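You operate a simulated robot arm through the tools that you are given. There is no shell and no other tool. Be economical: measure what you need, move in short steps, check, and stop when the job is done.

The job below is to be done with a simulated two-armed robot. You get a single attempt, and the scene is never put back.

JOB
Stack the can that says "peach" from the top of table marked fittings on top of the can marked "berry". Turn the black knob marked air level to 3 bar. Take the black plate marked hold and put it on top of the can marked lot petal. Put the dented small can in the purple divided tub. Fetch the sealed small can with white band and set it on top of the can marked berry sample. Open the drawer marked spare cans, fetch the small can with brown band from the inside of drawer marked spare cans and set it on top of the can marked trial with orange band and shut the cans again. Put the can labelled "plain" from the top of table marked fittings on the card in blue marked set up and the can marked "lime" on the top of table marked repairs. The order is free. Set down upright: sealed small can with white band, small can with brown band, can.

Only the result counts: the job must be done as asked and must still hold three seconds after the hand-in. Knocking over, shifting, dropping, spilling or breaking anything else fails it.

ROBOT AND FRAMES
Two 6-joint arms with two-finger parallel grippers on one trunk, on a base that drives. Base frame: it is fixed to the floor where the robot stands at the start and does not move with it; the origin is under the middle of the robot, x ahead of it, y to its left, z up; the surface under the hand at the start is at about z = 860. Lengths are in mm, angles in rad, forces in N, time in s.
The left shoulder is at the start at [60, 187, 1222], the right one opposite. With the tool pointing down near the work surface each hand reaches from about 100 to 600 mm from the robot's upright axis, wherever it stands, measured 20 degrees to its own side. Places, roughly: black knob marked air level [400, -3500, 900]; black plate marked hold [250, -3500, 750]; can marked berry sample [2750, -1250, 1000]; can marked lot petal [250, -3750, 1000]; can marked lot seed, can marked spare with green b [250, 0, 1000]; can marked stock with orange band, can marked tria [500, -250, 1000]; can marked trial with orange band [-2250, -2750, 1000]; card in blue marked set up [250, -250, 750]; dented small can (6x6x9 cm) [600, -3700, 900]; drawer marked spare cans [500, -4200, 400]; purple divided tub (24x15x7 cm) [-1400, -5400, 900]; sealed small can with white band (6x6x9 cm) [600, -3900, 900]; small can with brown band (6x6x9 cm) [400, -4000, 400]; top of table marked repairs [3100, 900, 800]. Payload 1.57 kg a hand.
The tool frame of a hand sits at the grasp point between the pads (the TCP): z along the fingers, y along the line on which they close. The tips reach 30 mm beyond it. The gripper opens to 110 mm. The fingers are 24 mm wide and 12 mm thick; the gripper's body (48 by 112 mm) begins 78 mm behind the TCP.
Orientation is told as [roll, pitch, yaw] about the base's x, y, z axes, in that order, counted from this pose: with the fingers straight down and closing along the base's y, the tool's x points along the base's -x, its y along +y and its z along -z.

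CONTROLS
- The arms move only by the tool step_arm. It takes "left_rows", "right_rows" or both (then of equal length, played together; a hand with none holds still); each is a list of rows, each a list of 3 entries, a list of its own where there are three numbers: the turn, a rotation vector about the base's x, y, z in rad, then the shift along the base's x, y, z in mm, then the closure, from 0 (fully open) to 1 (shut). In form: [[[wx, wy, wz], [tx, ty, tz], grip], ...]. A call has 1 to 8 rows; each row is the pose to reach, as a shift and turn from the pose commanded when the call began. Rows are played at 5 a second. More than 50 mm and 0.15 rad between two rows, or a gripper value outside its range, and nothing of the call is played. A pose out of reach is approached as far as the arm can. The call stops where the force on the tool passes 40 N (or 10 N more than at its start, if that is more) or the arm is blocked; 0.2 s more then pass. Each finger travels about 153 mm/s and halts on what it meets, pressing with about 27 N; the grip force reading is that of the motor and also rises with nothing between the fingers. The clock runs only during rows and for 0.2 s after the last one: add rows that repeat a pose to give the fingers time. The reply holds the time, the measured pose of the TCP, the force on the tool along the base axes, the opening and the grip force, in the units named above and with some noise, with the torque about the TCP (base axes, N m) and any sound that the robot's microphone picked up.
- Cameras (640 x 400 px; columns grow to the right, rows downward): "scene" is now at [3.4, -26.1, 1752.3]; the picture's right is [-0.39, -0.92, -0.00], its down [-0.79, 0.34, -0.51] and it looks along [0.47, -0.20, -0.86] (base axes); focal length 295 px, centre (320, 200). "left" rides on the left gripper at [70, -16, -141] in its tool frame; the picture's right is [0.23, 0.97, 0.00], its down [-0.86, 0.20, -0.48] and it looks along [-0.47, 0.11, 0.88] (tool axes); focal length 222 px, centre (320, 200). "right" rides on the right gripper at [70, 16, -141] in its tool frame; the picture's right is [-0.23, 0.97, 0.00], its down [-0.86, -0.20, -0.48] and it looks along [-0.47, -0.11, 0.88] (tool axes); focal length 222 px, centre (320, 200). There is no depth. A picture from a camera that has moved, and an enlarged one, comes with that camera's place and axes in the base frame and with its lens.
- camera(camera): a new picture of that camera. It takes no simulated time.
- move_column(by): slides the trunk up (or, below 0, down) by that many mm; the arms and the scene camera ride with it, the base frame stays. It gives what a move gives, with no picture.
- base_move(legs): drives the robot by 1 to 6 legs, each [ahead, left, turn to the left] in mm, mm and rad, along the robot's own axes; the way and the turn of a leg run together, so that a leg with both is an arc; at most 1500 mm and 3.142 rad a leg. The arms and the cameras ride along, it lands a little off, and it stops where it bumps. It gives what a move gives.
- aim_head(pan, tilt): turns the head with the scene camera to pan (to the left, within 1.501 rad either way) and tilt (down, from -0.506 to 1.204), counted from straight ahead of the robot. It gives what a move gives.
- zoom(camera, box): a new picture of the part [left, top, right, bottom] of that camera's present view, enlarged. It takes no simulated time.
- sign_off(): hands the job in; it is judged then, once.

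Go step by step. Nothing tells you exact positions but the pictures and the camera data: compare them with the known pose of the tool, close in by small moves and look again before you grip or let go. The budget is 493 turns and 264 pictures, counting those below and the enlarged ones. Unless the task says otherwise, let go and move clear before handing in.

The tools are called after "Emit:" by a JSON object that holds its "op" and its "data". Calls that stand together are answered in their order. step_arm: Moves the arms, as the interface text tells. Its arguments: {"type":"object","properties":{"left_rows":{"type":"array"},"right_rows":{"type":"array"}},"required":[]} The other tools are called the same way: move_column (by) slides the trunk up or down; base_move (legs) drives the base; aim_head (pan, tilt) turns the head that bears the scene camera; camera (camera) takes a picture; zoom (camera, box) takes an enlarged picture of a part of a camera's view; sign_off () hands the job in.

At the start:

```text
time_s: 0.0
left_ee_pos: [338.0, -57.6, 1255.6]
left_ee_rot: [0.001, 0.0, 0.001]
left_contact_force: [0.1, 0.3, -0.6]
left_wrist_torque: [0.0, 0.0, 0.01]
left_width: 110.2
left_finger_force: 0.0
right_ee_pos: [338.2, -402.8, 1198.5]
right_ee_rot: [0.002, 0.0, 0.001]
right_contact_force: [0.0, -0.5, 0.7]
right_wrist_torque: [0.01, -0.04, -0.02]
right_width: 110.3
right_finger_force: 0.2
trunk travel left (down, up): [-850.0, 140.0]
robot x, y, heading: [2.6, -1.7, -0.001]
head pan, tilt: [-0.401, 1.033]
```

scene: 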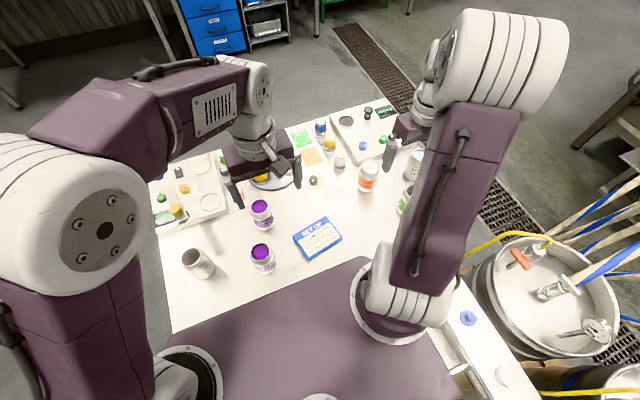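
right: 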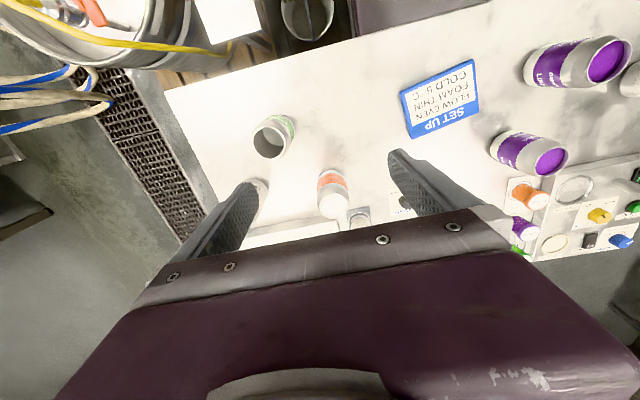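
left: 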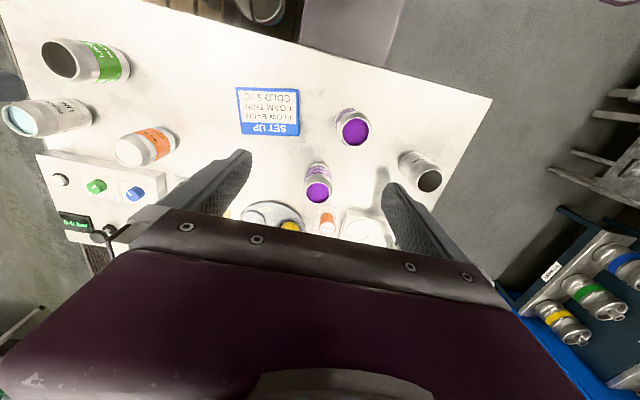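

I see a table in front of me with several cans, a blue "set up" card, and small panels. I'll zoom in to read the labels first.

Emit:
{"op": "zoom", "data": {"camera": "scene", "box": [150, 100, 310, 290]}}

Emit:
{"op": "zoom", "data": {"camera": "scene", "box": [290, 90, 450, 270]}}

Emit:
{"op": "zoom", "data": {"camera": "left", "box": [0, 20, 320, 240]}}

Emit:
{"op": "zoom", "data": {"camera": "right", "box": [240, 20, 640, 270]}}

```text
2.11 times, centred on (230, 195) of scene
camera zoom: at [3.4, -26.1, 1752.3], right [-0.39, -0.92, 0.0], down [-0.79, 0.34, -0.51], along [0.47, -0.2, -0.86], focal length 622 px, centre (510, 210)
```

zoom: 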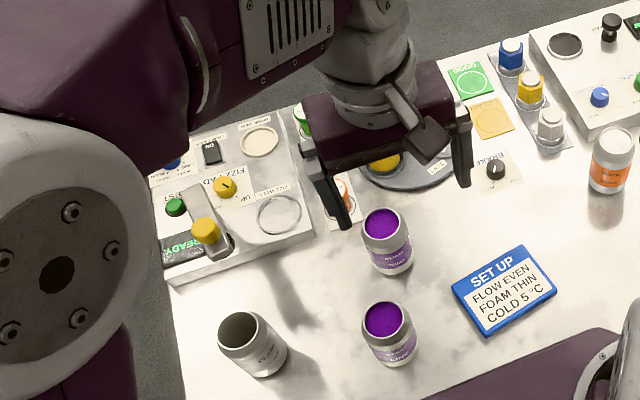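

```text
2.22 times, centred on (370, 180) of scene
camera zoom: at [3.4, -26.1, 1752.3], right [-0.39, -0.92, 0.0], down [-0.79, 0.34, -0.51], along [0.47, -0.2, -0.86], focal length 656 px, centre (209, 244)
```

zoom: 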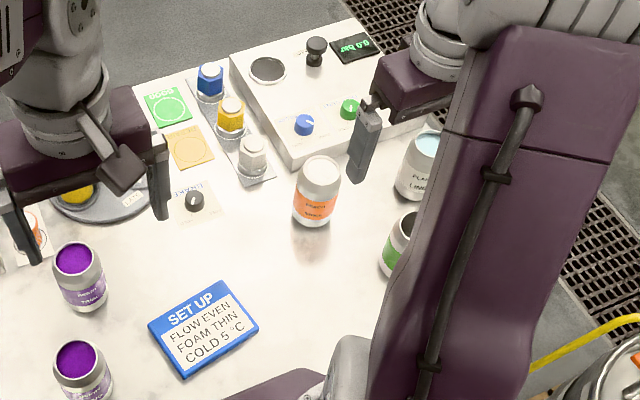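

```text
1.82 times, centred on (160, 130) of left
camera zoom: at [269.3, -75.0, 1397.1], right [-0.23, 0.97, 0.0], down [0.86, 0.2, 0.48], along [0.47, 0.11, -0.88], focal length 404 px, centre (611, 327)
```

zoom: 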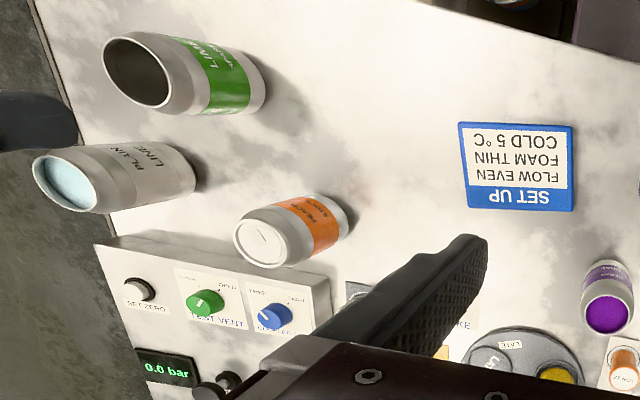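

```text
1.60 times, centred on (440, 145) of right
camera zoom: at [267.5, -388.3, 1338.1], right [0.23, 0.97, 0.0], down [0.86, -0.2, 0.48], along [0.47, -0.11, -0.88], focal length 355 px, centre (128, 288)
```

zoom: 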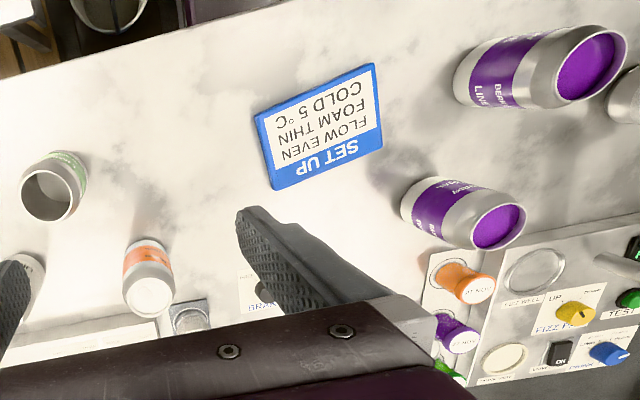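

Labels have two words; I need sharper views of each can.

Emit:
{"op": "zoom", "data": {"camera": "scene", "box": [236, 190, 292, 225]}}

Emit:
{"op": "zoom", "data": {"camera": "scene", "box": [236, 240, 292, 275]}}

Emit:
{"op": "zoom", "data": {"camera": "scene", "box": [350, 140, 430, 190]}}

Emit:
{"op": "zoom", "data": {"camera": "scene", "box": [170, 240, 226, 285]}}

Emit:
{"op": "zoom", "data": {"camera": "left", "box": [30, 30, 140, 100]}}

Emit:
{"op": "zoom", "data": {"camera": "left", "box": [0, 85, 190, 170]}}

```text
11.43 times, centred on (264, 208) of scene
camera zoom: at [3.4, -26.1, 1752.3], right [-0.39, -0.92, 0.0], down [-0.79, 0.34, -0.51], along [0.47, -0.2, -0.86], focal length 3374 px, centre (960, 114)
```

zoom: 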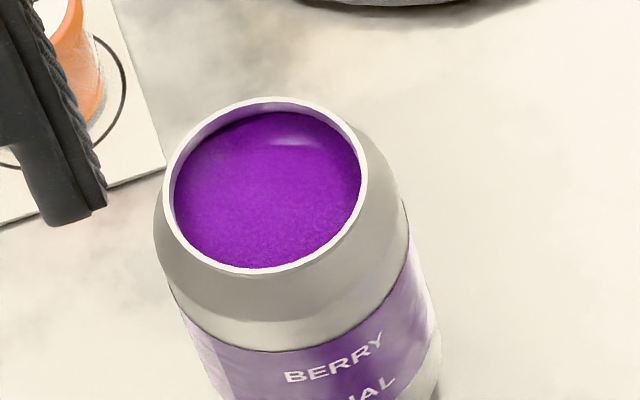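

```text
11.43 times, centred on (264, 258) of scene
camera zoom: at [3.4, -26.1, 1752.3], right [-0.39, -0.92, 0.0], down [-0.79, 0.34, -0.51], along [0.47, -0.2, -0.86], focal length 3374 px, centre (960, -457)
```

zoom: 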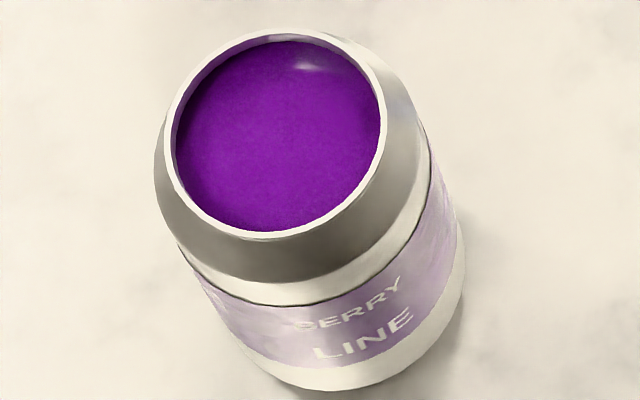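

```text
8.00 times, centred on (390, 165) of scene
camera zoom: at [3.4, -26.1, 1752.3], right [-0.39, -0.92, 0.0], down [-0.79, 0.34, -0.51], along [0.47, -0.2, -0.86], focal length 2362 px, centre (-240, 480)
```

zoom: 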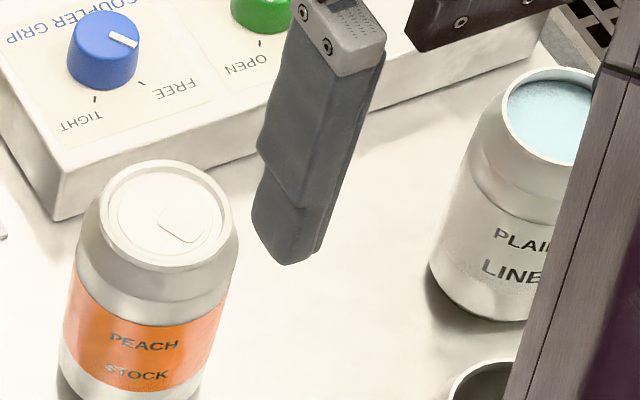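

```text
8.89 times, centred on (198, 262) of scene
camera zoom: at [3.4, -26.1, 1752.3], right [-0.39, -0.92, 0.0], down [-0.79, 0.34, -0.51], along [0.47, -0.2, -0.86], focal length 2625 px, centre (1404, -356)
```

zoom: 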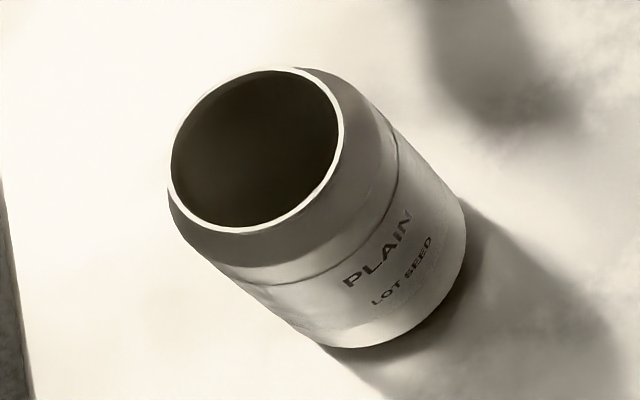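

```text
5.71 times, centred on (85, 65) of left
camera zoom: at [269.3, -75.0, 1397.1], right [-0.23, 0.97, 0.0], down [0.86, 0.2, 0.48], along [0.47, 0.11, -0.88], focal length 1269 px, centre (1663, 971)
```

zoom: 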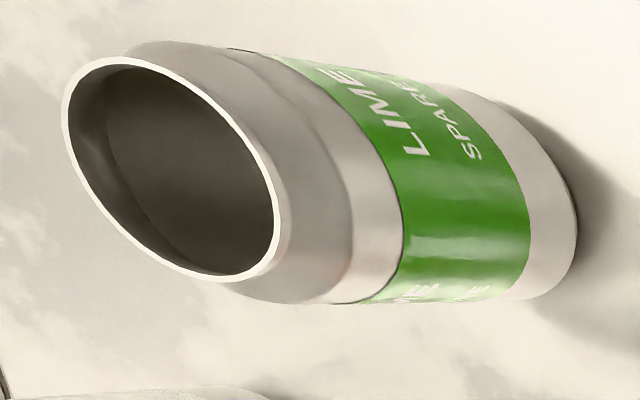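

```text
3.37 times, centred on (95, 128) of left
camera zoom: at [269.3, -75.0, 1397.1], right [-0.23, 0.97, 0.0], down [0.86, 0.2, 0.48], along [0.47, 0.11, -0.88], focal length 748 px, centre (1078, 444)
```

zoom: 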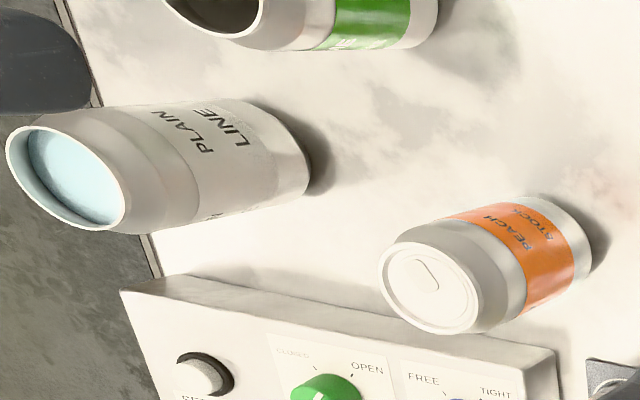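

This table has: Berry trial, Berry line, Peach stock, Plain line, Plain lot seed, Lime spare. The place list names trial, stock, lot seed and spare. I'll look around for signs.

Emit:
{"op": "aim_head", "data": {"pan": 0.0, "tilt": 0.25}}

Emit:
{"op": "camera", "data": {"camera": "scene"}}

Emit:
{"op": "aim_head", "data": {"pan": 1.45, "tilt": 0.35}}

Emit:
{"op": "camera", "data": {"camera": "scene"}}

Emit:
{"op": "aim_head", "data": {"pan": -1.3, "tilt": 0.35}}

Emit:
{"op": "camera", "data": {"camera": "scene"}}

```text
time_s: 1.1
left_ee_pos: [338.6, -57.9, 1255.7]
left_ee_rot: [0.0, -0.001, 0.0]
left_contact_force: [-0.1, 0.3, -0.6]
left_wrist_torque: [0.0, 0.0, 0.0]
left_width: 109.8
left_finger_force: 0.1
right_ee_pos: [336.9, -401.9, 1196.7]
right_ee_rot: [-0.001, -0.001, -0.002]
right_contact_force: [0.4, -0.8, 0.7]
right_wrist_torque: [0.01, 0.0, 0.03]
right_width: 109.9
right_finger_force: 0.1
trunk travel left (down, up): [-850.0, 140.0]
robot x, y, heading: [1.1, 2.5, 0.006]
head pan, tilt: [0.0, 0.25]
```

```text
250 pictures are left
camera scene: at [34.5, 0.2, 1818.8], right [0.0, -1.0, 0.0], down [-0.25, 0.0, -0.97], along [0.97, 0.0, -0.25], focal length 295 px, centre (320, 200)
```

scene: 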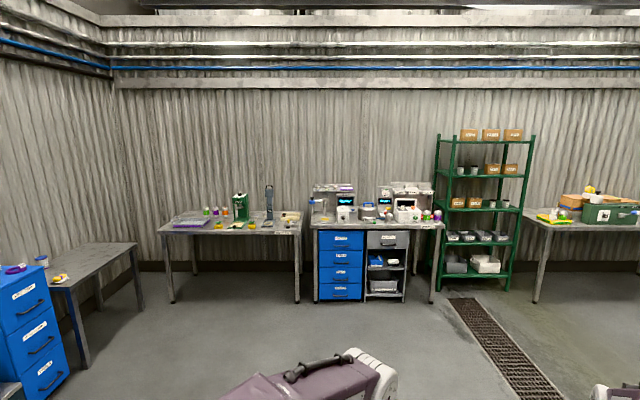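

```text
time_s: 2.7
left_ee_pos: [339.2, -57.4, 1255.7]
left_ee_rot: [0.0, 0.0, 0.0]
left_contact_force: [-0.1, -0.2, 0.0]
left_wrist_torque: [-0.02, 0.01, -0.02]
left_width: 109.8
left_finger_force: 0.0
right_ee_pos: [337.1, -402.9, 1198.1]
right_ee_rot: [0.001, 0.001, -0.001]
right_contact_force: [0.6, 0.0, 0.6]
right_wrist_torque: [-0.02, 0.02, 0.01]
right_width: 110.0
right_finger_force: 0.0
trunk travel left (down, up): [-850.0, 140.0]
robot x, y, heading: [-0.4, -1.6, 0.004]
head pan, tilt: [1.45, 0.351]
```

```text
249 pictures are left
camera scene: at [-47.5, 92.7, 1809.4], right [0.99, -0.12, 0.0], down [-0.04, -0.34, -0.94], along [0.11, 0.93, -0.34], focal length 295 px, centre (320, 200)
```

scene: 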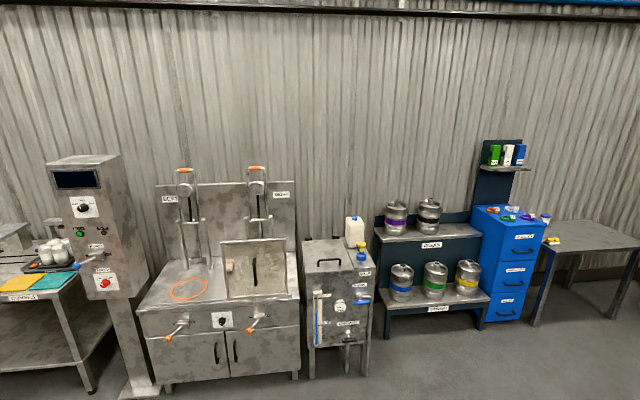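

```text
time_s: 5.1
left_ee_pos: [337.9, -58.0, 1256.0]
left_ee_rot: [0.001, 0.0, 0.0]
left_contact_force: [0.1, -0.5, 0.1]
left_wrist_torque: [0.03, 0.0, 0.0]
left_width: 110.1
left_finger_force: 0.1
right_ee_pos: [337.2, -401.7, 1196.4]
right_ee_rot: [-0.002, 0.0, 0.001]
right_contact_force: [0.3, 0.5, 0.0]
right_wrist_torque: [-0.04, 0.0, -0.01]
right_width: 110.0
right_finger_force: 0.1
trunk travel left (down, up): [-850.0, 140.0]
robot x, y, heading: [-0.4, 0.1, 0.006]
head pan, tilt: [-1.3, 0.351]
```

```text
248 pictures are left
camera scene: at [-33.9, -89.5, 1809.4], right [-0.96, -0.27, 0.0], down [-0.09, 0.33, -0.94], along [0.25, -0.9, -0.34], focal length 295 px, centre (320, 200)
```

scene: 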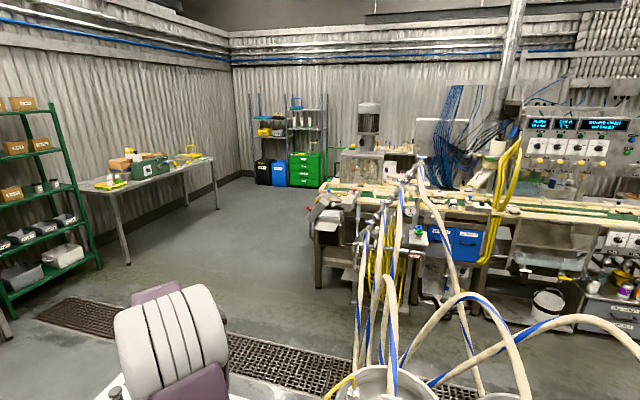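

Emit:
{"op": "zoom", "data": {"camera": "scene", "box": [310, 100, 640, 300]}}

Emit:
{"op": "aim_head", "data": {"pan": 0.0, "tilt": 0.25}}

Emit:
{"op": "zoom", "data": {"camera": "scene", "box": [150, 180, 310, 280]}}

Emit:
{"op": "zoom", "data": {"camera": "scene", "box": [300, 170, 450, 264]}}

```text
1.94 times, centred on (475, 200) of scene
camera zoom: at [-33.9, -89.5, 1809.4], right [-0.96, -0.27, 0.0], down [-0.09, 0.33, -0.94], along [0.25, -0.9, -0.34], focal length 573 px, centre (19, 200)
```

zoom: 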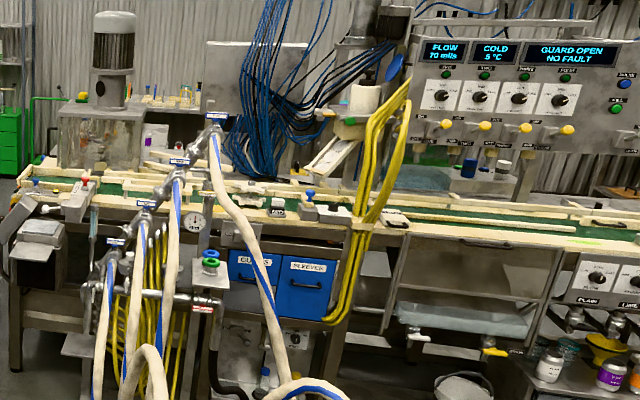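

```text
time_s: 6.6
left_ee_pos: [339.7, -57.7, 1256.3]
left_ee_rot: [0.0, 0.0, 0.0]
left_contact_force: [0.5, -0.2, -0.7]
left_wrist_torque: [-0.02, -0.01, -0.03]
left_width: 110.1
left_finger_force: 0.0
right_ee_pos: [337.3, -402.4, 1197.3]
right_ee_rot: [0.001, -0.001, -0.001]
right_contact_force: [0.4, 0.5, 0.4]
right_wrist_torque: [0.03, -0.01, 0.0]
right_width: 109.9
right_finger_force: 0.0
trunk travel left (down, up): [-850.0, 140.0]
robot x, y, heading: [2.9, 0.5, -0.001]
head pan, tilt: [0.0, 0.25]
```

```text
4.00 times, centred on (230, 230) of scene
camera zoom: at [34.6, 0.1, 1818.8], right [0.0, -1.0, 0.0], down [-0.25, 0.0, -0.97], along [0.97, 0.0, -0.25], focal length 1181 px, centre (680, 80)
```

zoom: 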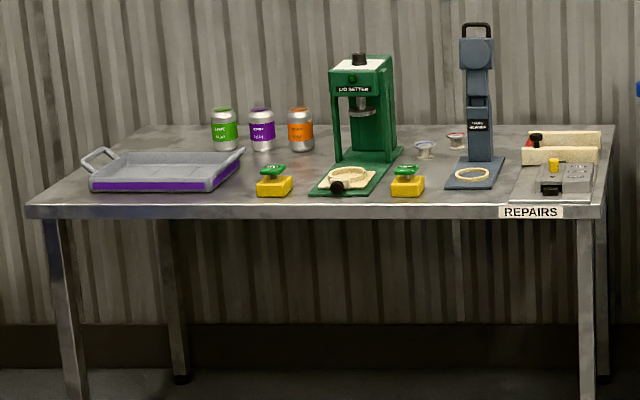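

```text
4.26 times, centred on (375, 217) of scene
camera zoom: at [34.6, 0.1, 1818.8], right [0.0, -1.0, 0.0], down [-0.25, 0.0, -0.97], along [0.97, 0.0, -0.25], focal length 1256 px, centre (86, 128)
```

zoom: 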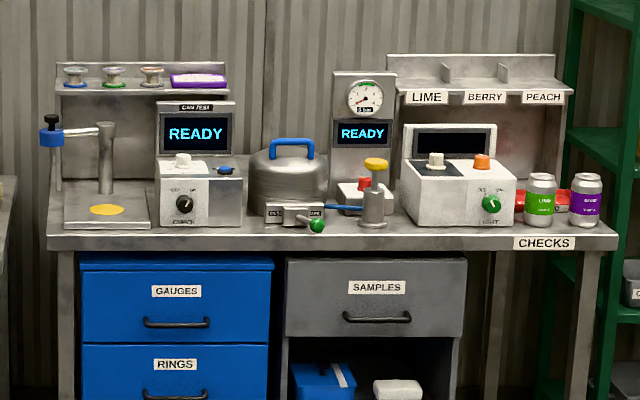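

The far wall shows REPAIRS and CHECKS tables (berry sample on CHECKS). Now I'll move both arms outward to see the fittings table freely.

Emit:
{"op": "step_arm", "data": {"left_rows": [[[0, 0, 0], [-10, 40, 10], 0], [[0, 0, 0], [-20, 80, 20], 0], [[0, 0, 0], [-30, 120, 30], 0], [[0, 0, 0], [-40, 160, 40], 0], [[0, 0, 0], [-50, 200, 50], 0], [[0, 0, 0], [-60, 240, 60], 0], [[0, 0, 0], [-70, 280, 70], 0], [[0, 0, 0], [-80, 320, 80], 0]], "right_rows": [[[0, 0, 0], [-20, 0, 20], 0], [[0, 0, 0], [-40, 0, 40], 0], [[0, 0, 0], [-60, 0, 60], 0], [[0, 0, 0], [-80, 0, 80], 0], [[0, 0, 0], [-100, 0, 100], 0], [[0, 0, 0], [-120, 0, 120], 0], [[0, 0, 0], [-140, 0, 140], 0], [[0, 0, 0], [-160, 0, 160], 0]]}}

Emit:
{"op": "aim_head", "data": {"pan": 0.0, "tilt": 0.95}}

Emit:
{"op": "camera", "data": {"camera": "scene"}}

Emit:
{"op": "camera", "data": {"camera": "left"}}

Emit:
{"op": "camera", "data": {"camera": "right"}}

```text
time_s: 8.4
left_ee_pos: [258.7, 263.0, 1335.8]
left_ee_rot: [0.0, 0.0, 0.0]
left_contact_force: [0.5, -0.5, 0.3]
left_wrist_torque: [-0.03, 0.0, 0.0]
left_width: 109.8
left_finger_force: 0.1
right_ee_pos: [176.9, -398.1, 1356.2]
right_ee_rot: [-0.002, -0.001, 0.001]
right_contact_force: [-0.5, 1.4, -0.1]
right_wrist_torque: [0.01, 0.0, 0.02]
right_width: 109.9
right_finger_force: 0.0
trunk travel left (down, up): [-850.0, 140.0]
robot x, y, heading: [-1.6, -0.1, 0.003]
head pan, tilt: [0.0, 0.25]
```

```text
time_s: 9.5
left_ee_pos: [260.2, 261.6, 1334.7]
left_ee_rot: [0.0, 0.001, 0.0]
left_contact_force: [0.0, 0.4, 0.5]
left_wrist_torque: [0.0, -0.01, 0.02]
left_width: 110.1
left_finger_force: 0.1
right_ee_pos: [178.4, -399.8, 1355.2]
right_ee_rot: [-0.001, 0.0, 0.001]
right_contact_force: [0.0, -0.1, 0.6]
right_wrist_torque: [-0.03, 0.04, 0.01]
right_width: 109.7
right_finger_force: 0.0
trunk travel left (down, up): [-850.0, 140.0]
robot x, y, heading: [-1.3, -2.2, -0.001]
head pan, tilt: [0.0, 0.949]
```

```text
244 pictures are left
camera scene: at [13.9, 0.2, 1758.3], right [0.0, -1.0, 0.0], down [-0.81, 0.0, -0.58], along [0.58, 0.0, -0.81], focal length 295 px, centre (320, 200)
```

scene: 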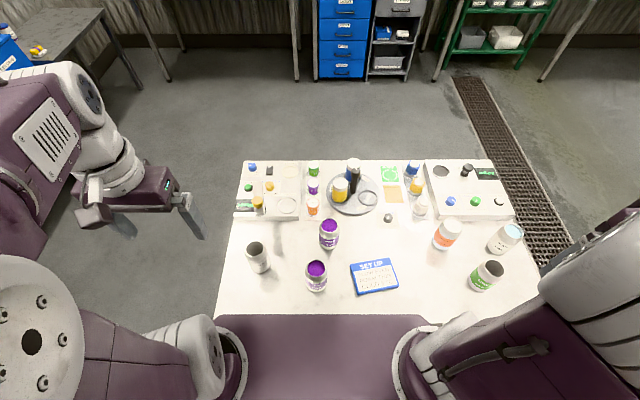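

```text
243 pictures are left
camera left: at [190.9, 244.1, 1476.0], right [-0.23, 0.97, 0.0], down [0.86, 0.2, 0.48], along [0.47, 0.11, -0.88], focal length 222 px, centre (320, 200)
```

left: 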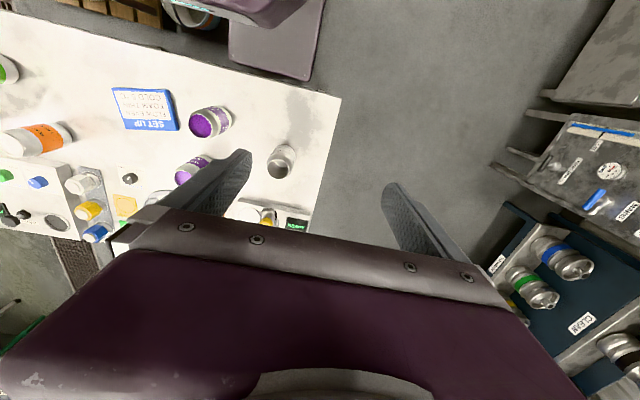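

```text
242 pictures are left
camera right: at [107.9, -386.0, 1496.2], right [0.23, 0.97, 0.0], down [0.86, -0.2, 0.48], along [0.47, -0.11, -0.88], focal length 222 px, centre (320, 200)
```

right: 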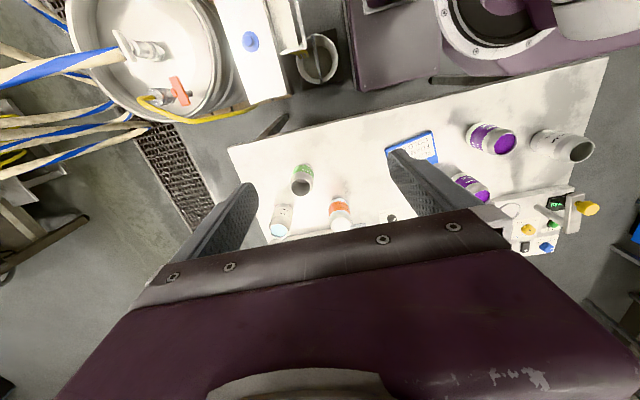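

Clear view of the fittings table. I zoom for accurate can positions.

Emit:
{"op": "zoom", "data": {"camera": "scene", "box": [220, 150, 380, 300]}}

Emit:
{"op": "zoom", "data": {"camera": "scene", "box": [370, 150, 530, 300]}}

```text
2.67 times, centred on (300, 225) of scene
camera zoom: at [13.9, 0.2, 1758.3], right [0.0, -1.0, 0.0], down [-0.81, 0.0, -0.58], along [0.58, 0.0, -0.81], focal length 787 px, centre (373, 133)
```

zoom: 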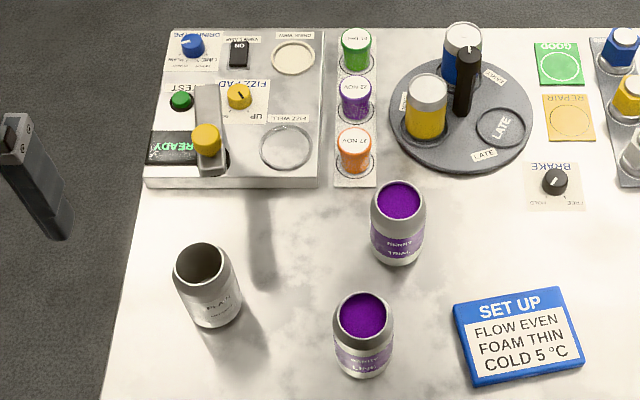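

```text
2.67 times, centred on (450, 225) of scene
camera zoom: at [13.9, 0.2, 1758.3], right [0.0, -1.0, 0.0], down [-0.81, 0.0, -0.58], along [0.58, 0.0, -0.81], focal length 787 px, centre (-27, 133)
```

zoom: 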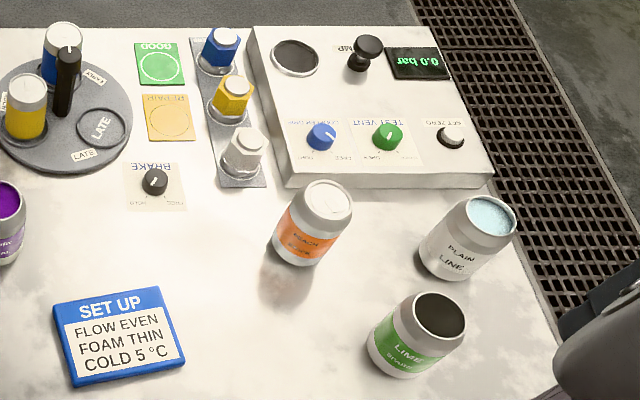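

Estimated: plain lot seed ≈ [394,189], berry trial ≈ [485,-32], peach ≈ [480,-415], lime spare ≈ [339,-496], card ≈ [358,-171]; can tops ≈ 968. I bring the left hand above the lot seed can, and right above peach.

Emit:
{"op": "step_arm", "data": {"left_rows": [[[0, 0, 0], [22, -12, -39], 0], [[0, 0, 0], [45, -24, -78], 0], [[0, 0, 0], [67, -36, -117], 0], [[0, 0, 0], [90, -48, -156], 0], [[0, 0, 0], [112, -60, -195], 0], [[0, 0, 0], [135, -73, -235], 0]]}}

Emit:
{"op": "camera", "data": {"camera": "left"}}

Emit:
{"op": "camera", "data": {"camera": "scene"}}

```text
time_s: 10.9
left_ee_pos: [395.4, 186.7, 1097.7]
left_ee_rot: [0.001, 0.001, 0.0]
left_contact_force: [-0.1, -0.1, 0.2]
left_wrist_torque: [-0.02, 0.03, -0.03]
left_width: 109.8
left_finger_force: 0.0
right_ee_pos: [179.8, -401.8, 1353.9]
right_ee_rot: [0.001, 0.001, 0.0]
right_contact_force: [0.2, 0.2, 0.1]
right_wrist_torque: [-0.01, 0.02, -0.03]
right_width: 110.1
right_finger_force: 0.0
trunk travel left (down, up): [-850.0, 140.0]
robot x, y, heading: [-2.1, 1.2, 0.001]
head pan, tilt: [0.0, 0.949]
```

```text
239 pictures are left
camera left: at [325.6, 168.4, 1239.4], right [-0.23, 0.97, 0.0], down [0.86, 0.2, 0.48], along [0.46, 0.11, -0.88], focal length 222 px, centre (320, 200)
```

left: 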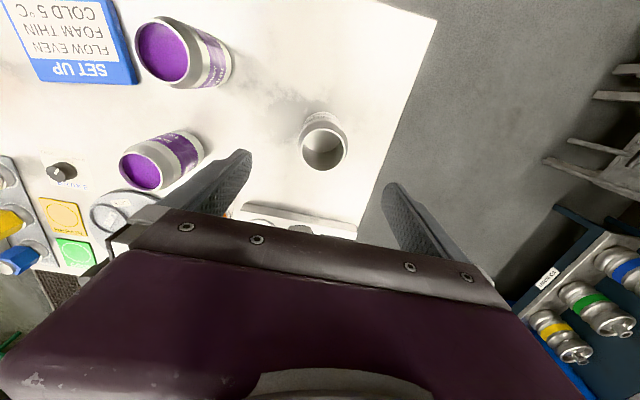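

```text
238 pictures are left
camera scene: at [16.3, 0.0, 1758.2], right [0.0, -1.0, 0.0], down [-0.81, 0.0, -0.58], along [0.58, 0.0, -0.81], focal length 295 px, centre (320, 200)
```

scene: 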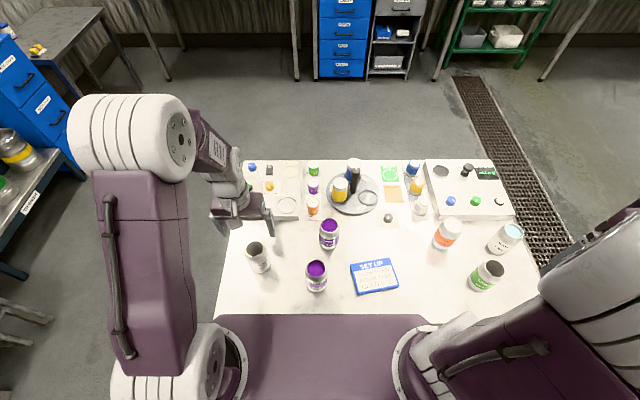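

Both cameras agree the can is at [395,190]. I descend, and grip.

Emit:
{"op": "step_arm", "data": {"left_rows": [[[0, 0, 0], [0, 3, -45], 0], [[0, 0, 0], [0, 3, -90], 0], [[0, 0, 0], [0, 3, -135], 0], [[0, 0, 0], [0, 3, -173], 0], [[0, 0, 0], [0, 3, -173], 0.5], [[0, 0, 0], [0, 3, -173], 0.8], [[0, 0, 0], [0, 3, -173], 0.8]]}}

Emit:
{"op": "camera", "data": {"camera": "left"}}

```text
time_s: 12.5
left_ee_pos: [393.5, 190.8, 927.2]
left_ee_rot: [0.001, 0.001, 0.001]
left_contact_force: [0.1, 0.3, -0.2]
left_wrist_torque: [0.0, -0.03, 0.05]
left_width: 63.6
left_finger_force: 26.9
right_ee_pos: [177.7, -399.1, 1355.9]
right_ee_rot: [0.0, 0.0, -0.001]
right_contact_force: [-0.1, -0.4, 0.4]
right_wrist_torque: [0.0, 0.02, 0.02]
right_width: 110.0
right_finger_force: 0.1
trunk travel left (down, up): [-850.0, 140.0]
robot x, y, heading: [-1.3, 0.0, 0.004]
head pan, tilt: [0.0, 0.949]
```

```text
237 pictures are left
camera left: at [324.2, 173.4, 1068.1], right [-0.23, 0.97, 0.0], down [0.86, 0.2, 0.48], along [0.47, 0.11, -0.88], focal length 222 px, centre (320, 200)
```

left: 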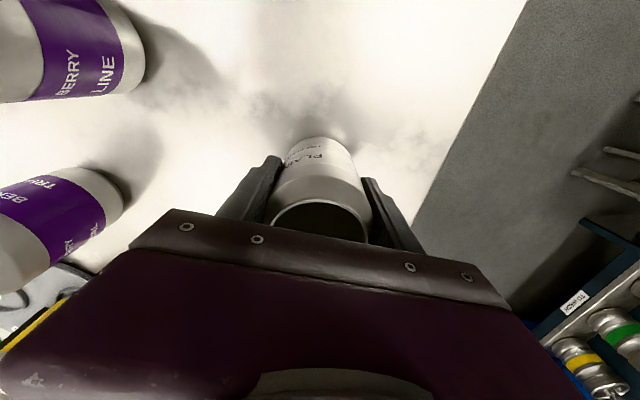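

Gripped (64 mm). Lift and carry towards the card.

Emit:
{"op": "step_arm", "data": {"left_rows": [[[0, 0, 0], [0, 0, 30], 0.8], [[0, 0, 0], [0, 0, 75], 0.8], [[0, 0, 0], [0, 0, 120], 0.8], [[0, 0, 0], [0, 0, 160], 0.8], [[0, 0, 0], [-4, -45, 160], 0.8], [[0, 0, 0], [-8, -90, 160], 0.8], [[0, 0, 0], [-12, -135, 160], 0.8], [[0, 0, 0], [-18, -180, 160], 0.8]]}}

Emit:
{"op": "step_arm", "data": {"left_rows": [[[0, 0, 0], [-4, -45, 0], 0.8], [[0, 0, 0], [-8, -90, 0], 0.8], [[0, 0, 0], [-12, -135, 0], 0.8], [[0, 0, 0], [-18, -181, 0], 0.8], [[0, 0, 0], [-18, -181, 0], 0.8]]}}

Emit:
{"op": "camera", "data": {"camera": "left"}}

Emit:
{"op": "camera", "data": {"camera": "right"}}

Emit:
{"op": "camera", "data": {"camera": "scene"}}

```text
time_s: 14.3
left_ee_pos: [376.8, 9.4, 1088.5]
left_ee_rot: [0.002, 0.001, 0.0]
left_contact_force: [-0.2, 0.2, -0.1]
left_wrist_torque: [0.01, 0.02, 0.0]
left_width: 63.0
left_finger_force: 27.2
right_ee_pos: [178.3, -402.4, 1354.4]
right_ee_rot: [0.002, 0.0, 0.002]
right_contact_force: [0.8, 0.1, 0.1]
right_wrist_torque: [0.07, 0.0, -0.02]
right_width: 110.2
right_finger_force: 0.1
trunk travel left (down, up): [-850.0, 140.0]
robot x, y, heading: [3.0, 0.5, 0.001]
head pan, tilt: [0.0, 0.949]
```

```text
time_s: 15.5
left_ee_pos: [356.7, -168.2, 1088.8]
left_ee_rot: [-0.001, 0.001, 0.001]
left_contact_force: [0.0, 0.0, 0.8]
left_wrist_torque: [-0.01, -0.02, 0.01]
left_width: 63.3
left_finger_force: 27.2
right_ee_pos: [178.6, -400.3, 1355.5]
right_ee_rot: [0.0, 0.0, 0.0]
right_contact_force: [0.3, -0.4, 0.0]
right_wrist_torque: [0.02, 0.03, 0.01]
right_width: 109.8
right_finger_force: 0.0
trunk travel left (down, up): [-850.0, 140.0]
robot x, y, heading: [1.3, -2.2, -0.001]
head pan, tilt: [0.0, 0.949]
```

```text
236 pictures are left
camera left: at [288.0, -185.0, 1229.8], right [-0.23, 0.97, 0.0], down [0.86, 0.2, 0.48], along [0.47, 0.11, -0.88], focal length 222 px, centre (320, 200)
```

left: 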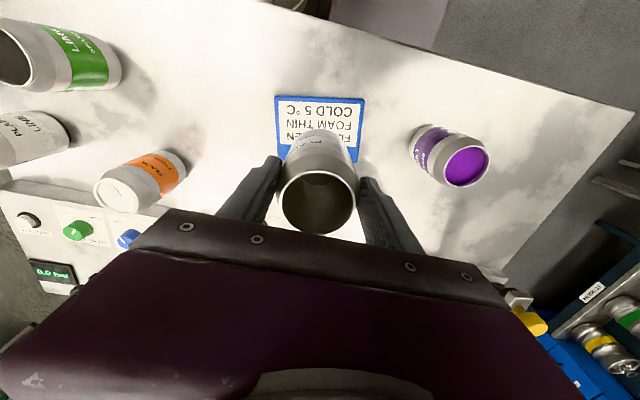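

```text
235 pictures are left
camera right: at [107.8, -386.0, 1496.3], right [0.23, 0.97, 0.0], down [0.86, -0.2, 0.48], along [0.47, -0.11, -0.88], focal length 222 px, centre (320, 200)
```

right: 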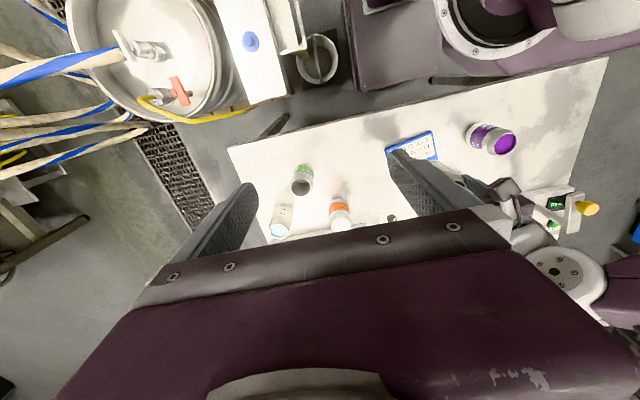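

```text
234 pictures are left
camera scene: at [13.9, 0.3, 1758.2], right [0.0, -1.0, 0.0], down [-0.81, 0.0, -0.58], along [0.58, 0.0, -0.81], focal length 295 px, centre (320, 200)
```

scene: 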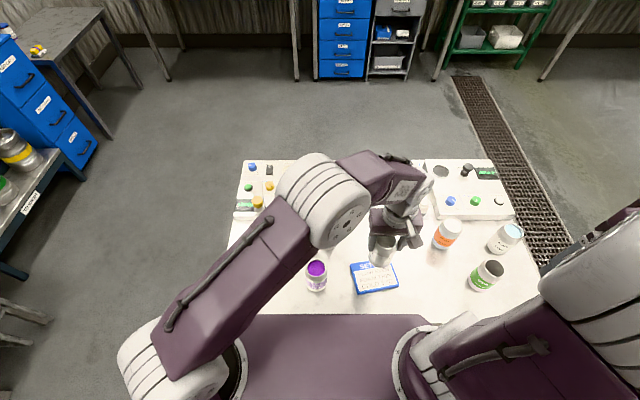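

The hand is centred above the card (≈[357,-170]). Lower gently, with contact detection.

Emit:
{"op": "step_arm", "data": {"left_rows": [[[0, 0, 0], [0, -1, -45], 0.8], [[0, 0, 0], [0, -1, -90], 0.8], [[0, 0, 0], [0, -1, -130], 0.8], [[0, 0, 0], [0, -1, -145], 0.8], [[0, 0, 0], [0, -1, -149], 0.8], [[0, 0, 0], [0, -1, -152], 0.8], [[0, 0, 0], [0, -1, -154], 0.8]]}}

Emit:
{"op": "zoom", "data": {"camera": "left", "box": [220, 60, 420, 240]}}

```text
time_s: 17.1
left_ee_pos: [356.2, -169.2, 934.7]
left_ee_rot: [0.001, -0.003, 0.0]
left_contact_force: [0.2, -2.9, 18.8]
left_wrist_torque: [-0.12, -0.13, -0.02]
left_width: 63.8
left_finger_force: 27.0
right_ee_pos: [176.2, -399.2, 1355.2]
right_ee_rot: [-0.002, -0.001, 0.0]
right_contact_force: [-0.2, 0.0, -0.4]
right_wrist_torque: [0.02, 0.01, 0.02]
right_width: 109.9
right_finger_force: 0.0
trunk travel left (down, up): [-850.0, 140.0]
robot x, y, heading: [-0.4, 2.3, 0.0]
head pan, tilt: [0.0, 0.949]
```

```text
2.22 times, centred on (320, 150) of left
camera zoom: at [286.6, -186.5, 1075.2], right [-0.23, 0.97, 0.0], down [0.85, 0.2, 0.48], along [0.47, 0.11, -0.88], focal length 494 px, centre (320, 311)
```

zoom: 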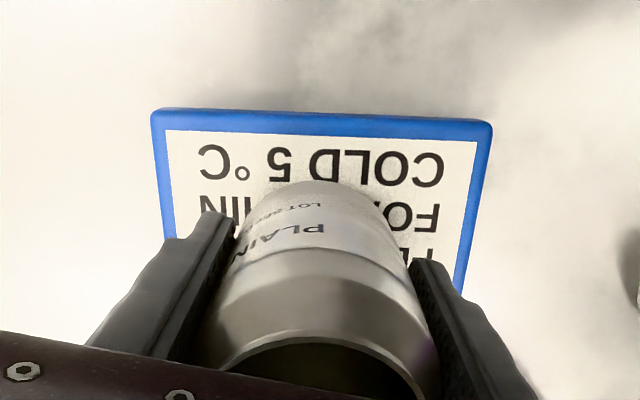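

Contact at 18.8 N; the can rests on the card. Release, rise and retract left.

Emit:
{"op": "step_arm", "data": {"left_rows": [[[0, 0, 0], [0, 0, 1], 0.55], [[0, 0, 0], [0, 0, 1], 0.2], [[0, 0, 0], [0, 0, 1], 0], [[0, 0, 0], [0, 0, 45], 0], [[0, 0, 0], [0, 0, 90], 0], [[0, 0, 0], [0, 0, 135], 0], [[0, 0, 0], [0, 0, 180], 0], [[0, 0, 0], [0, 0, 225], 0]]}}

Emit:
{"op": "step_arm", "data": {"left_rows": [[[0, 0, 0], [-10, 45, 15], 0], [[0, 0, 0], [-20, 90, 30], 0], [[0, 0, 0], [-30, 135, 45], 0], [[0, 0, 0], [-40, 180, 60], 0], [[0, 0, 0], [-50, 225, 75], 0], [[0, 0, 0], [-60, 270, 90], 0], [[0, 0, 0], [-70, 315, 105], 0], [[0, 0, 0], [-80, 360, 120], 0]]}}

Emit:
{"op": "step_arm", "data": {"right_rows": [[[0, 0, 0], [45, 0, -5], 0], [[0, 0, 0], [90, -4, -20], 0], [[0, 0, 0], [135, -6, -40], 0], [[0, 0, 0], [175, -8, -70], 0], [[0, 0, 0], [210, -10, -105], 0], [[0, 0, 0], [245, -12, -140], 0], [[0, 0, 0], [275, -14, -175], 0], [[0, 0, 0], [302, -15, -215], 0]]}}

Emit:
{"op": "camera", "data": {"camera": "right"}}

Emit:
{"op": "camera", "data": {"camera": "scene"}}

```text
time_s: 18.9
left_ee_pos: [356.1, -167.5, 1159.9]
left_ee_rot: [0.0, 0.0, -0.001]
left_contact_force: [-0.2, -0.7, -0.5]
left_wrist_torque: [0.0, 0.02, 0.02]
left_width: 109.8
left_finger_force: 0.1
right_ee_pos: [177.0, -399.0, 1356.6]
right_ee_rot: [0.002, -0.001, -0.001]
right_contact_force: [0.1, 0.0, -0.1]
right_wrist_torque: [0.01, -0.02, 0.0]
right_width: 110.1
right_finger_force: 0.1
trunk travel left (down, up): [-850.0, 140.0]
robot x, y, heading: [3.1, 3.0, -0.001]
head pan, tilt: [0.0, 0.949]
```

```text
time_s: 20.7
left_ee_pos: [278.1, 190.7, 1279.6]
left_ee_rot: [-0.003, 0.0, 0.001]
left_contact_force: [-1.8, -0.4, 0.4]
left_wrist_torque: [0.0, -0.01, 0.0]
left_width: 110.2
left_finger_force: 0.1
right_ee_pos: [176.3, -399.5, 1355.6]
right_ee_rot: [-0.002, 0.001, 0.0]
right_contact_force: [0.5, 0.3, -0.7]
right_wrist_torque: [-0.03, 0.02, 0.01]
right_width: 110.2
right_finger_force: 0.0
trunk travel left (down, up): [-850.0, 140.0]
robot x, y, heading: [-0.6, 1.4, 0.005]
head pan, tilt: [0.0, 0.949]
```

```text
time_s: 22.5
left_ee_pos: [281.7, 188.1, 1280.0]
left_ee_rot: [0.001, 0.001, 0.0]
left_contact_force: [0.4, -0.2, 0.4]
left_wrist_torque: [0.01, 0.02, -0.01]
left_width: 110.0
left_finger_force: 0.2
right_ee_pos: [482.7, -419.5, 1142.3]
right_ee_rot: [0.0, 0.002, 0.001]
right_contact_force: [0.1, -0.1, 0.0]
right_wrist_torque: [0.0, 0.04, -0.01]
right_width: 110.0
right_finger_force: 0.1
trunk travel left (down, up): [-850.0, 140.0]
robot x, y, heading: [-2.5, -2.4, -0.001]
head pan, tilt: [0.0, 0.949]
```

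```text
232 pictures are left
camera right: at [412.7, -405.4, 1283.3], right [0.23, 0.97, 0.0], down [0.86, -0.2, 0.48], along [0.46, -0.11, -0.88], focal length 222 px, centre (320, 200)
```

right: 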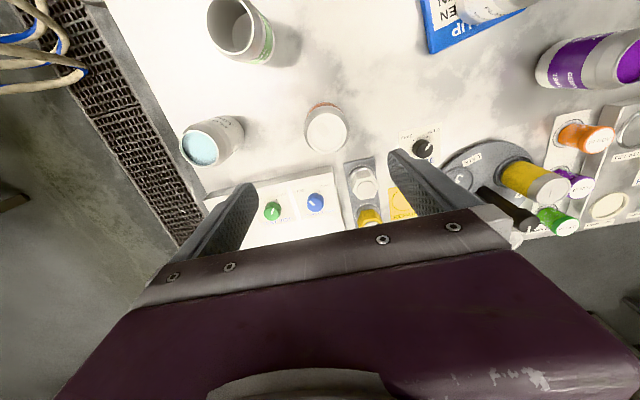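

```text
231 pictures are left
camera scene: at [16.5, -0.8, 1758.2], right [0.0, -1.0, 0.0], down [-0.81, 0.0, -0.58], along [0.58, 0.0, -0.81], focal length 295 px, centre (320, 200)
```

scene: 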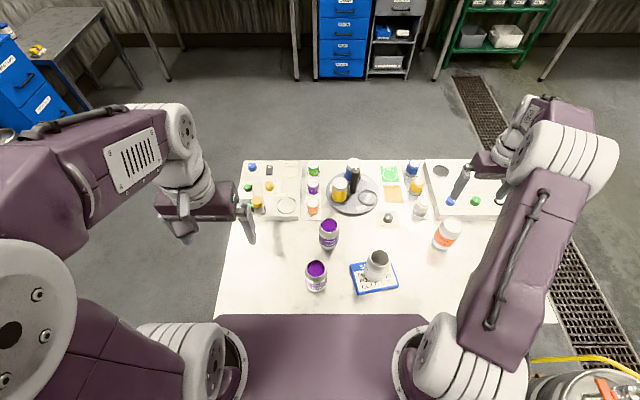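

The lot seed can stands on the card. Peach at ≈[476,-413]; descend and grip with the right hand.

Emit:
{"op": "step_arm", "data": {"right_rows": [[[0, 0, 0], [-6, 5, -45], 0], [[0, 0, 0], [-6, 5, -90], 0], [[0, 0, 0], [-6, 5, -135], 0], [[0, 0, 0], [-6, 5, -180], 0], [[0, 0, 0], [-6, 5, -215], 0], [[0, 0, 0], [-6, 5, -215], 0.5], [[0, 0, 0], [-6, 5, -215], 0.8], [[0, 0, 0], [-6, 5, -215], 0.8]]}}

Emit:
{"op": "camera", "data": {"camera": "right"}}

```text
time_s: 24.3
left_ee_pos: [280.2, 187.9, 1279.0]
left_ee_rot: [0.001, 0.0, 0.0]
left_contact_force: [-0.4, 0.4, 0.1]
left_wrist_torque: [-0.01, 0.02, 0.01]
left_width: 110.2
left_finger_force: 0.0
right_ee_pos: [475.2, -413.6, 927.0]
right_ee_rot: [-0.001, 0.001, 0.001]
right_contact_force: [-0.1, -0.3, -0.4]
right_wrist_torque: [-0.02, 0.01, 0.01]
right_width: 65.7
right_finger_force: 26.7
trunk travel left (down, up): [-850.0, 140.0]
robot x, y, heading: [0.5, 0.6, 0.001]
head pan, tilt: [0.0, 0.949]
```

```text
230 pictures are left
camera right: at [405.9, -398.7, 1068.0], right [0.23, 0.97, 0.0], down [0.86, -0.2, 0.48], along [0.47, -0.11, -0.88], focal length 222 px, centre (320, 200)
```

right: 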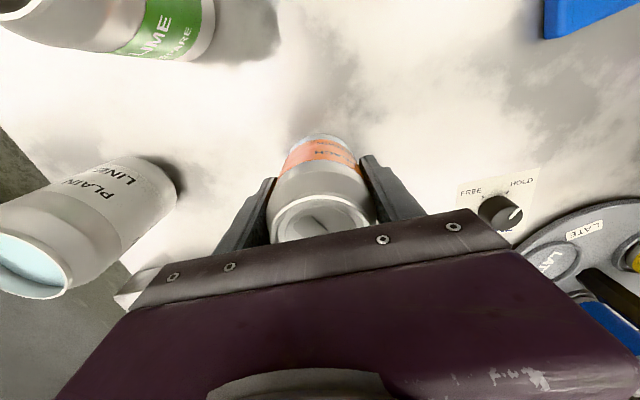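

Emit:
{"op": "step_arm", "data": {"right_rows": [[[0, 0, 0], [0, 0, 30], 0.8], [[0, 0, 0], [0, 0, 75], 0.8], [[0, 0, 0], [0, 0, 120], 0.8], [[0, 0, 0], [0, 0, 165], 0.8], [[0, 0, 0], [2, 45, 165], 0.8], [[0, 0, 0], [4, 90, 165], 0.8], [[0, 0, 0], [6, 135, 165], 0.8], [[0, 0, 0], [8, 180, 165], 0.8]]}}

Emit:
{"op": "step_arm", "data": {"right_rows": [[[0, 0, 0], [0, 45, 0], 0.8], [[0, 0, 0], [0, 90, 0], 0.8], [[0, 0, 0], [0, 135, 0], 0.8], [[0, 0, 0], [0, 170, 0], 0.8], [[0, 0, 0], [0, 190, 0], 0.8], [[0, 0, 0], [0, 200, 0], 0.8]]}}

Emit:
{"op": "camera", "data": {"camera": "right"}}

Emit:
{"op": "camera", "data": {"camera": "left"}}

Emit:
{"op": "zoom", "data": {"camera": "scene", "box": [260, 150, 420, 300]}}

```text
time_s: 26.1
left_ee_pos: [278.8, 190.8, 1278.9]
left_ee_rot: [-0.002, -0.001, -0.001]
left_contact_force: [0.4, -0.5, 0.1]
left_wrist_torque: [-0.05, 0.01, 0.0]
left_width: 109.8
left_finger_force: 0.1
right_ee_pos: [481.3, -229.3, 1091.1]
right_ee_rot: [-0.002, 0.001, 0.0]
right_contact_force: [-0.6, 0.1, -3.6]
right_wrist_torque: [0.0, 0.01, -0.02]
right_width: 65.6
right_finger_force: 27.3
trunk travel left (down, up): [-850.0, 140.0]
robot x, y, heading: [-2.8, 0.1, 0.0]
head pan, tilt: [0.0, 0.949]
```

```text
time_s: 27.5
left_ee_pos: [280.3, 188.7, 1278.2]
left_ee_rot: [0.0, 0.0, 0.002]
left_contact_force: [0.8, -0.4, -0.3]
left_wrist_torque: [0.0, -0.01, 0.0]
left_width: 110.1
left_finger_force: 0.1
right_ee_pos: [480.4, -33.6, 1091.3]
right_ee_rot: [0.002, 0.001, -0.001]
right_contact_force: [0.1, 0.2, -3.2]
right_wrist_torque: [0.02, 0.0, -0.01]
right_width: 65.5
right_finger_force: 26.7
trunk travel left (down, up): [-850.0, 140.0]
robot x, y, heading: [-1.4, 0.1, 0.0]
head pan, tilt: [0.0, 0.949]
```

```text
229 pictures are left
camera right: at [410.8, -19.0, 1232.5], right [0.23, 0.97, 0.0], down [0.86, -0.2, 0.48], along [0.47, -0.11, -0.88], focal length 222 px, centre (320, 200)
```

right: 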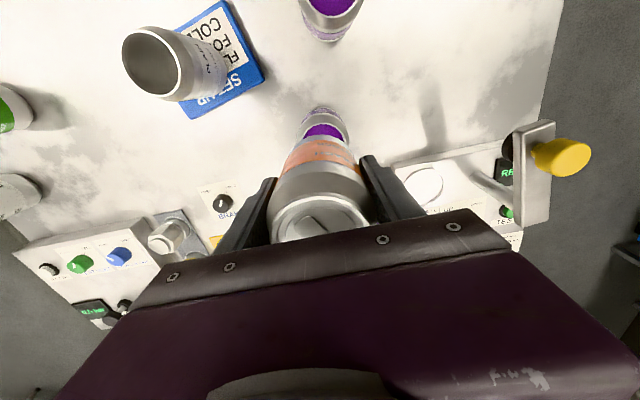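

```text
228 pictures are left
camera left: at [210.3, 171.3, 1419.9], right [-0.23, 0.97, 0.0], down [0.86, 0.2, 0.48], along [0.47, 0.11, -0.88], focal length 222 px, centre (320, 200)
```

left: 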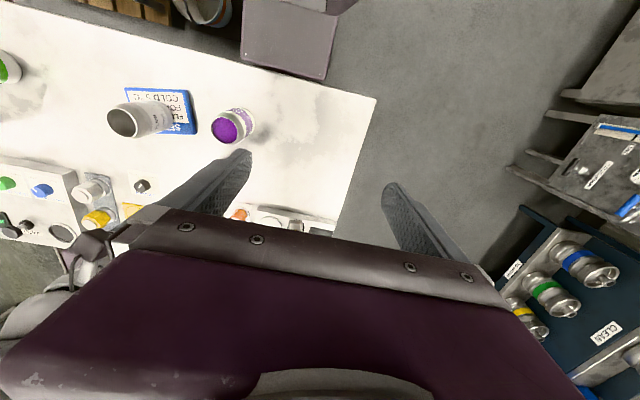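

```text
2.67 times, centred on (340, 225) of scene
camera zoom: at [14.5, 0.3, 1758.2], right [0.0, -1.0, 0.0], down [-0.81, 0.0, -0.58], along [0.58, 0.0, -0.81], focal length 787 px, centre (267, 133)
```

zoom: 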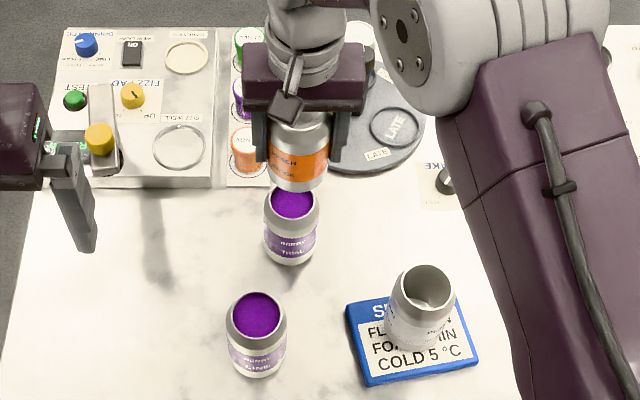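

Peach hovers above berry trial. I fine-tune by [-8,+1,-42] so the bottom is ~10 mm above the rim, then look closely.

Emit:
{"op": "step_arm", "data": {"right_rows": [[[0, 0, 0], [-8, 1, -5], 0.8], [[0, 0, 0], [-8, 1, -42], 0.8], [[0, 0, 0], [-8, 1, -42], 0.8]]}}

Emit:
{"op": "zoom", "data": {"camera": "scene", "box": [300, 170, 370, 270]}}

Emit:
{"op": "zoom", "data": {"camera": "right", "box": [250, 90, 390, 250]}}

```text
time_s: 28.3
left_ee_pos: [280.4, 188.7, 1278.5]
left_ee_rot: [0.0, 0.0, -0.001]
left_contact_force: [-0.4, -0.3, 0.6]
left_wrist_torque: [0.03, 0.01, 0.03]
left_width: 109.9
left_finger_force: 0.1
right_ee_pos: [473.4, -32.9, 1050.4]
right_ee_rot: [0.001, -0.001, 0.002]
right_contact_force: [0.8, -0.2, -4.3]
right_wrist_torque: [-0.02, 0.01, 0.0]
right_width: 65.4
right_finger_force: 27.1
trunk travel left (down, up): [-850.0, 140.0]
robot x, y, heading: [2.7, -4.1, 0.0]
head pan, tilt: [0.0, 0.949]
```

```text
4.00 times, centred on (335, 220) of scene
camera zoom: at [14.7, 0.2, 1758.2], right [0.0, -1.0, 0.0], down [-0.81, 0.0, -0.58], along [0.58, 0.0, -0.81], focal length 1181 px, centre (260, 120)
```

zoom: 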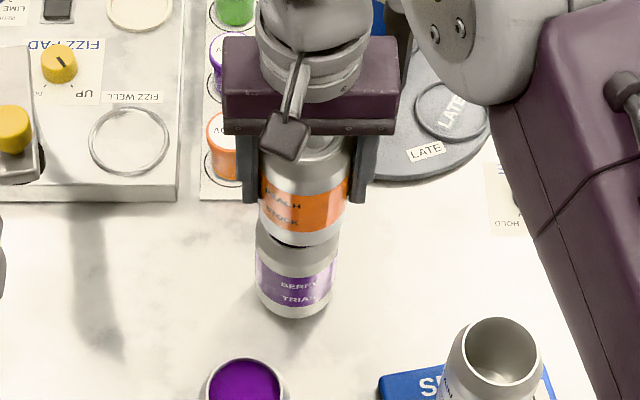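

```text
2.50 times, centred on (320, 170) of right
camera zoom: at [403.9, -17.7, 1190.5], right [0.23, 0.97, 0.0], down [0.86, -0.2, 0.48], along [0.47, -0.11, -0.88], focal length 555 px, centre (320, 275)
```

zoom: 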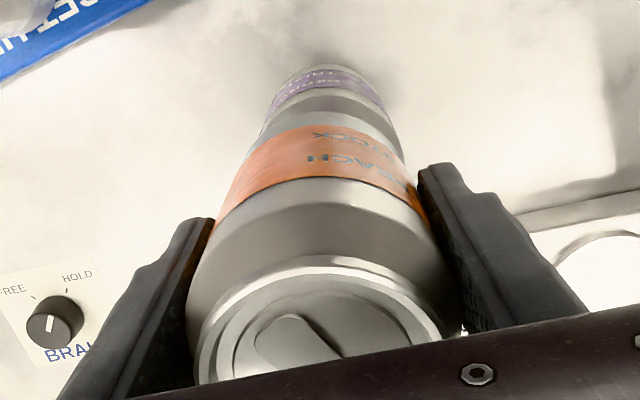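

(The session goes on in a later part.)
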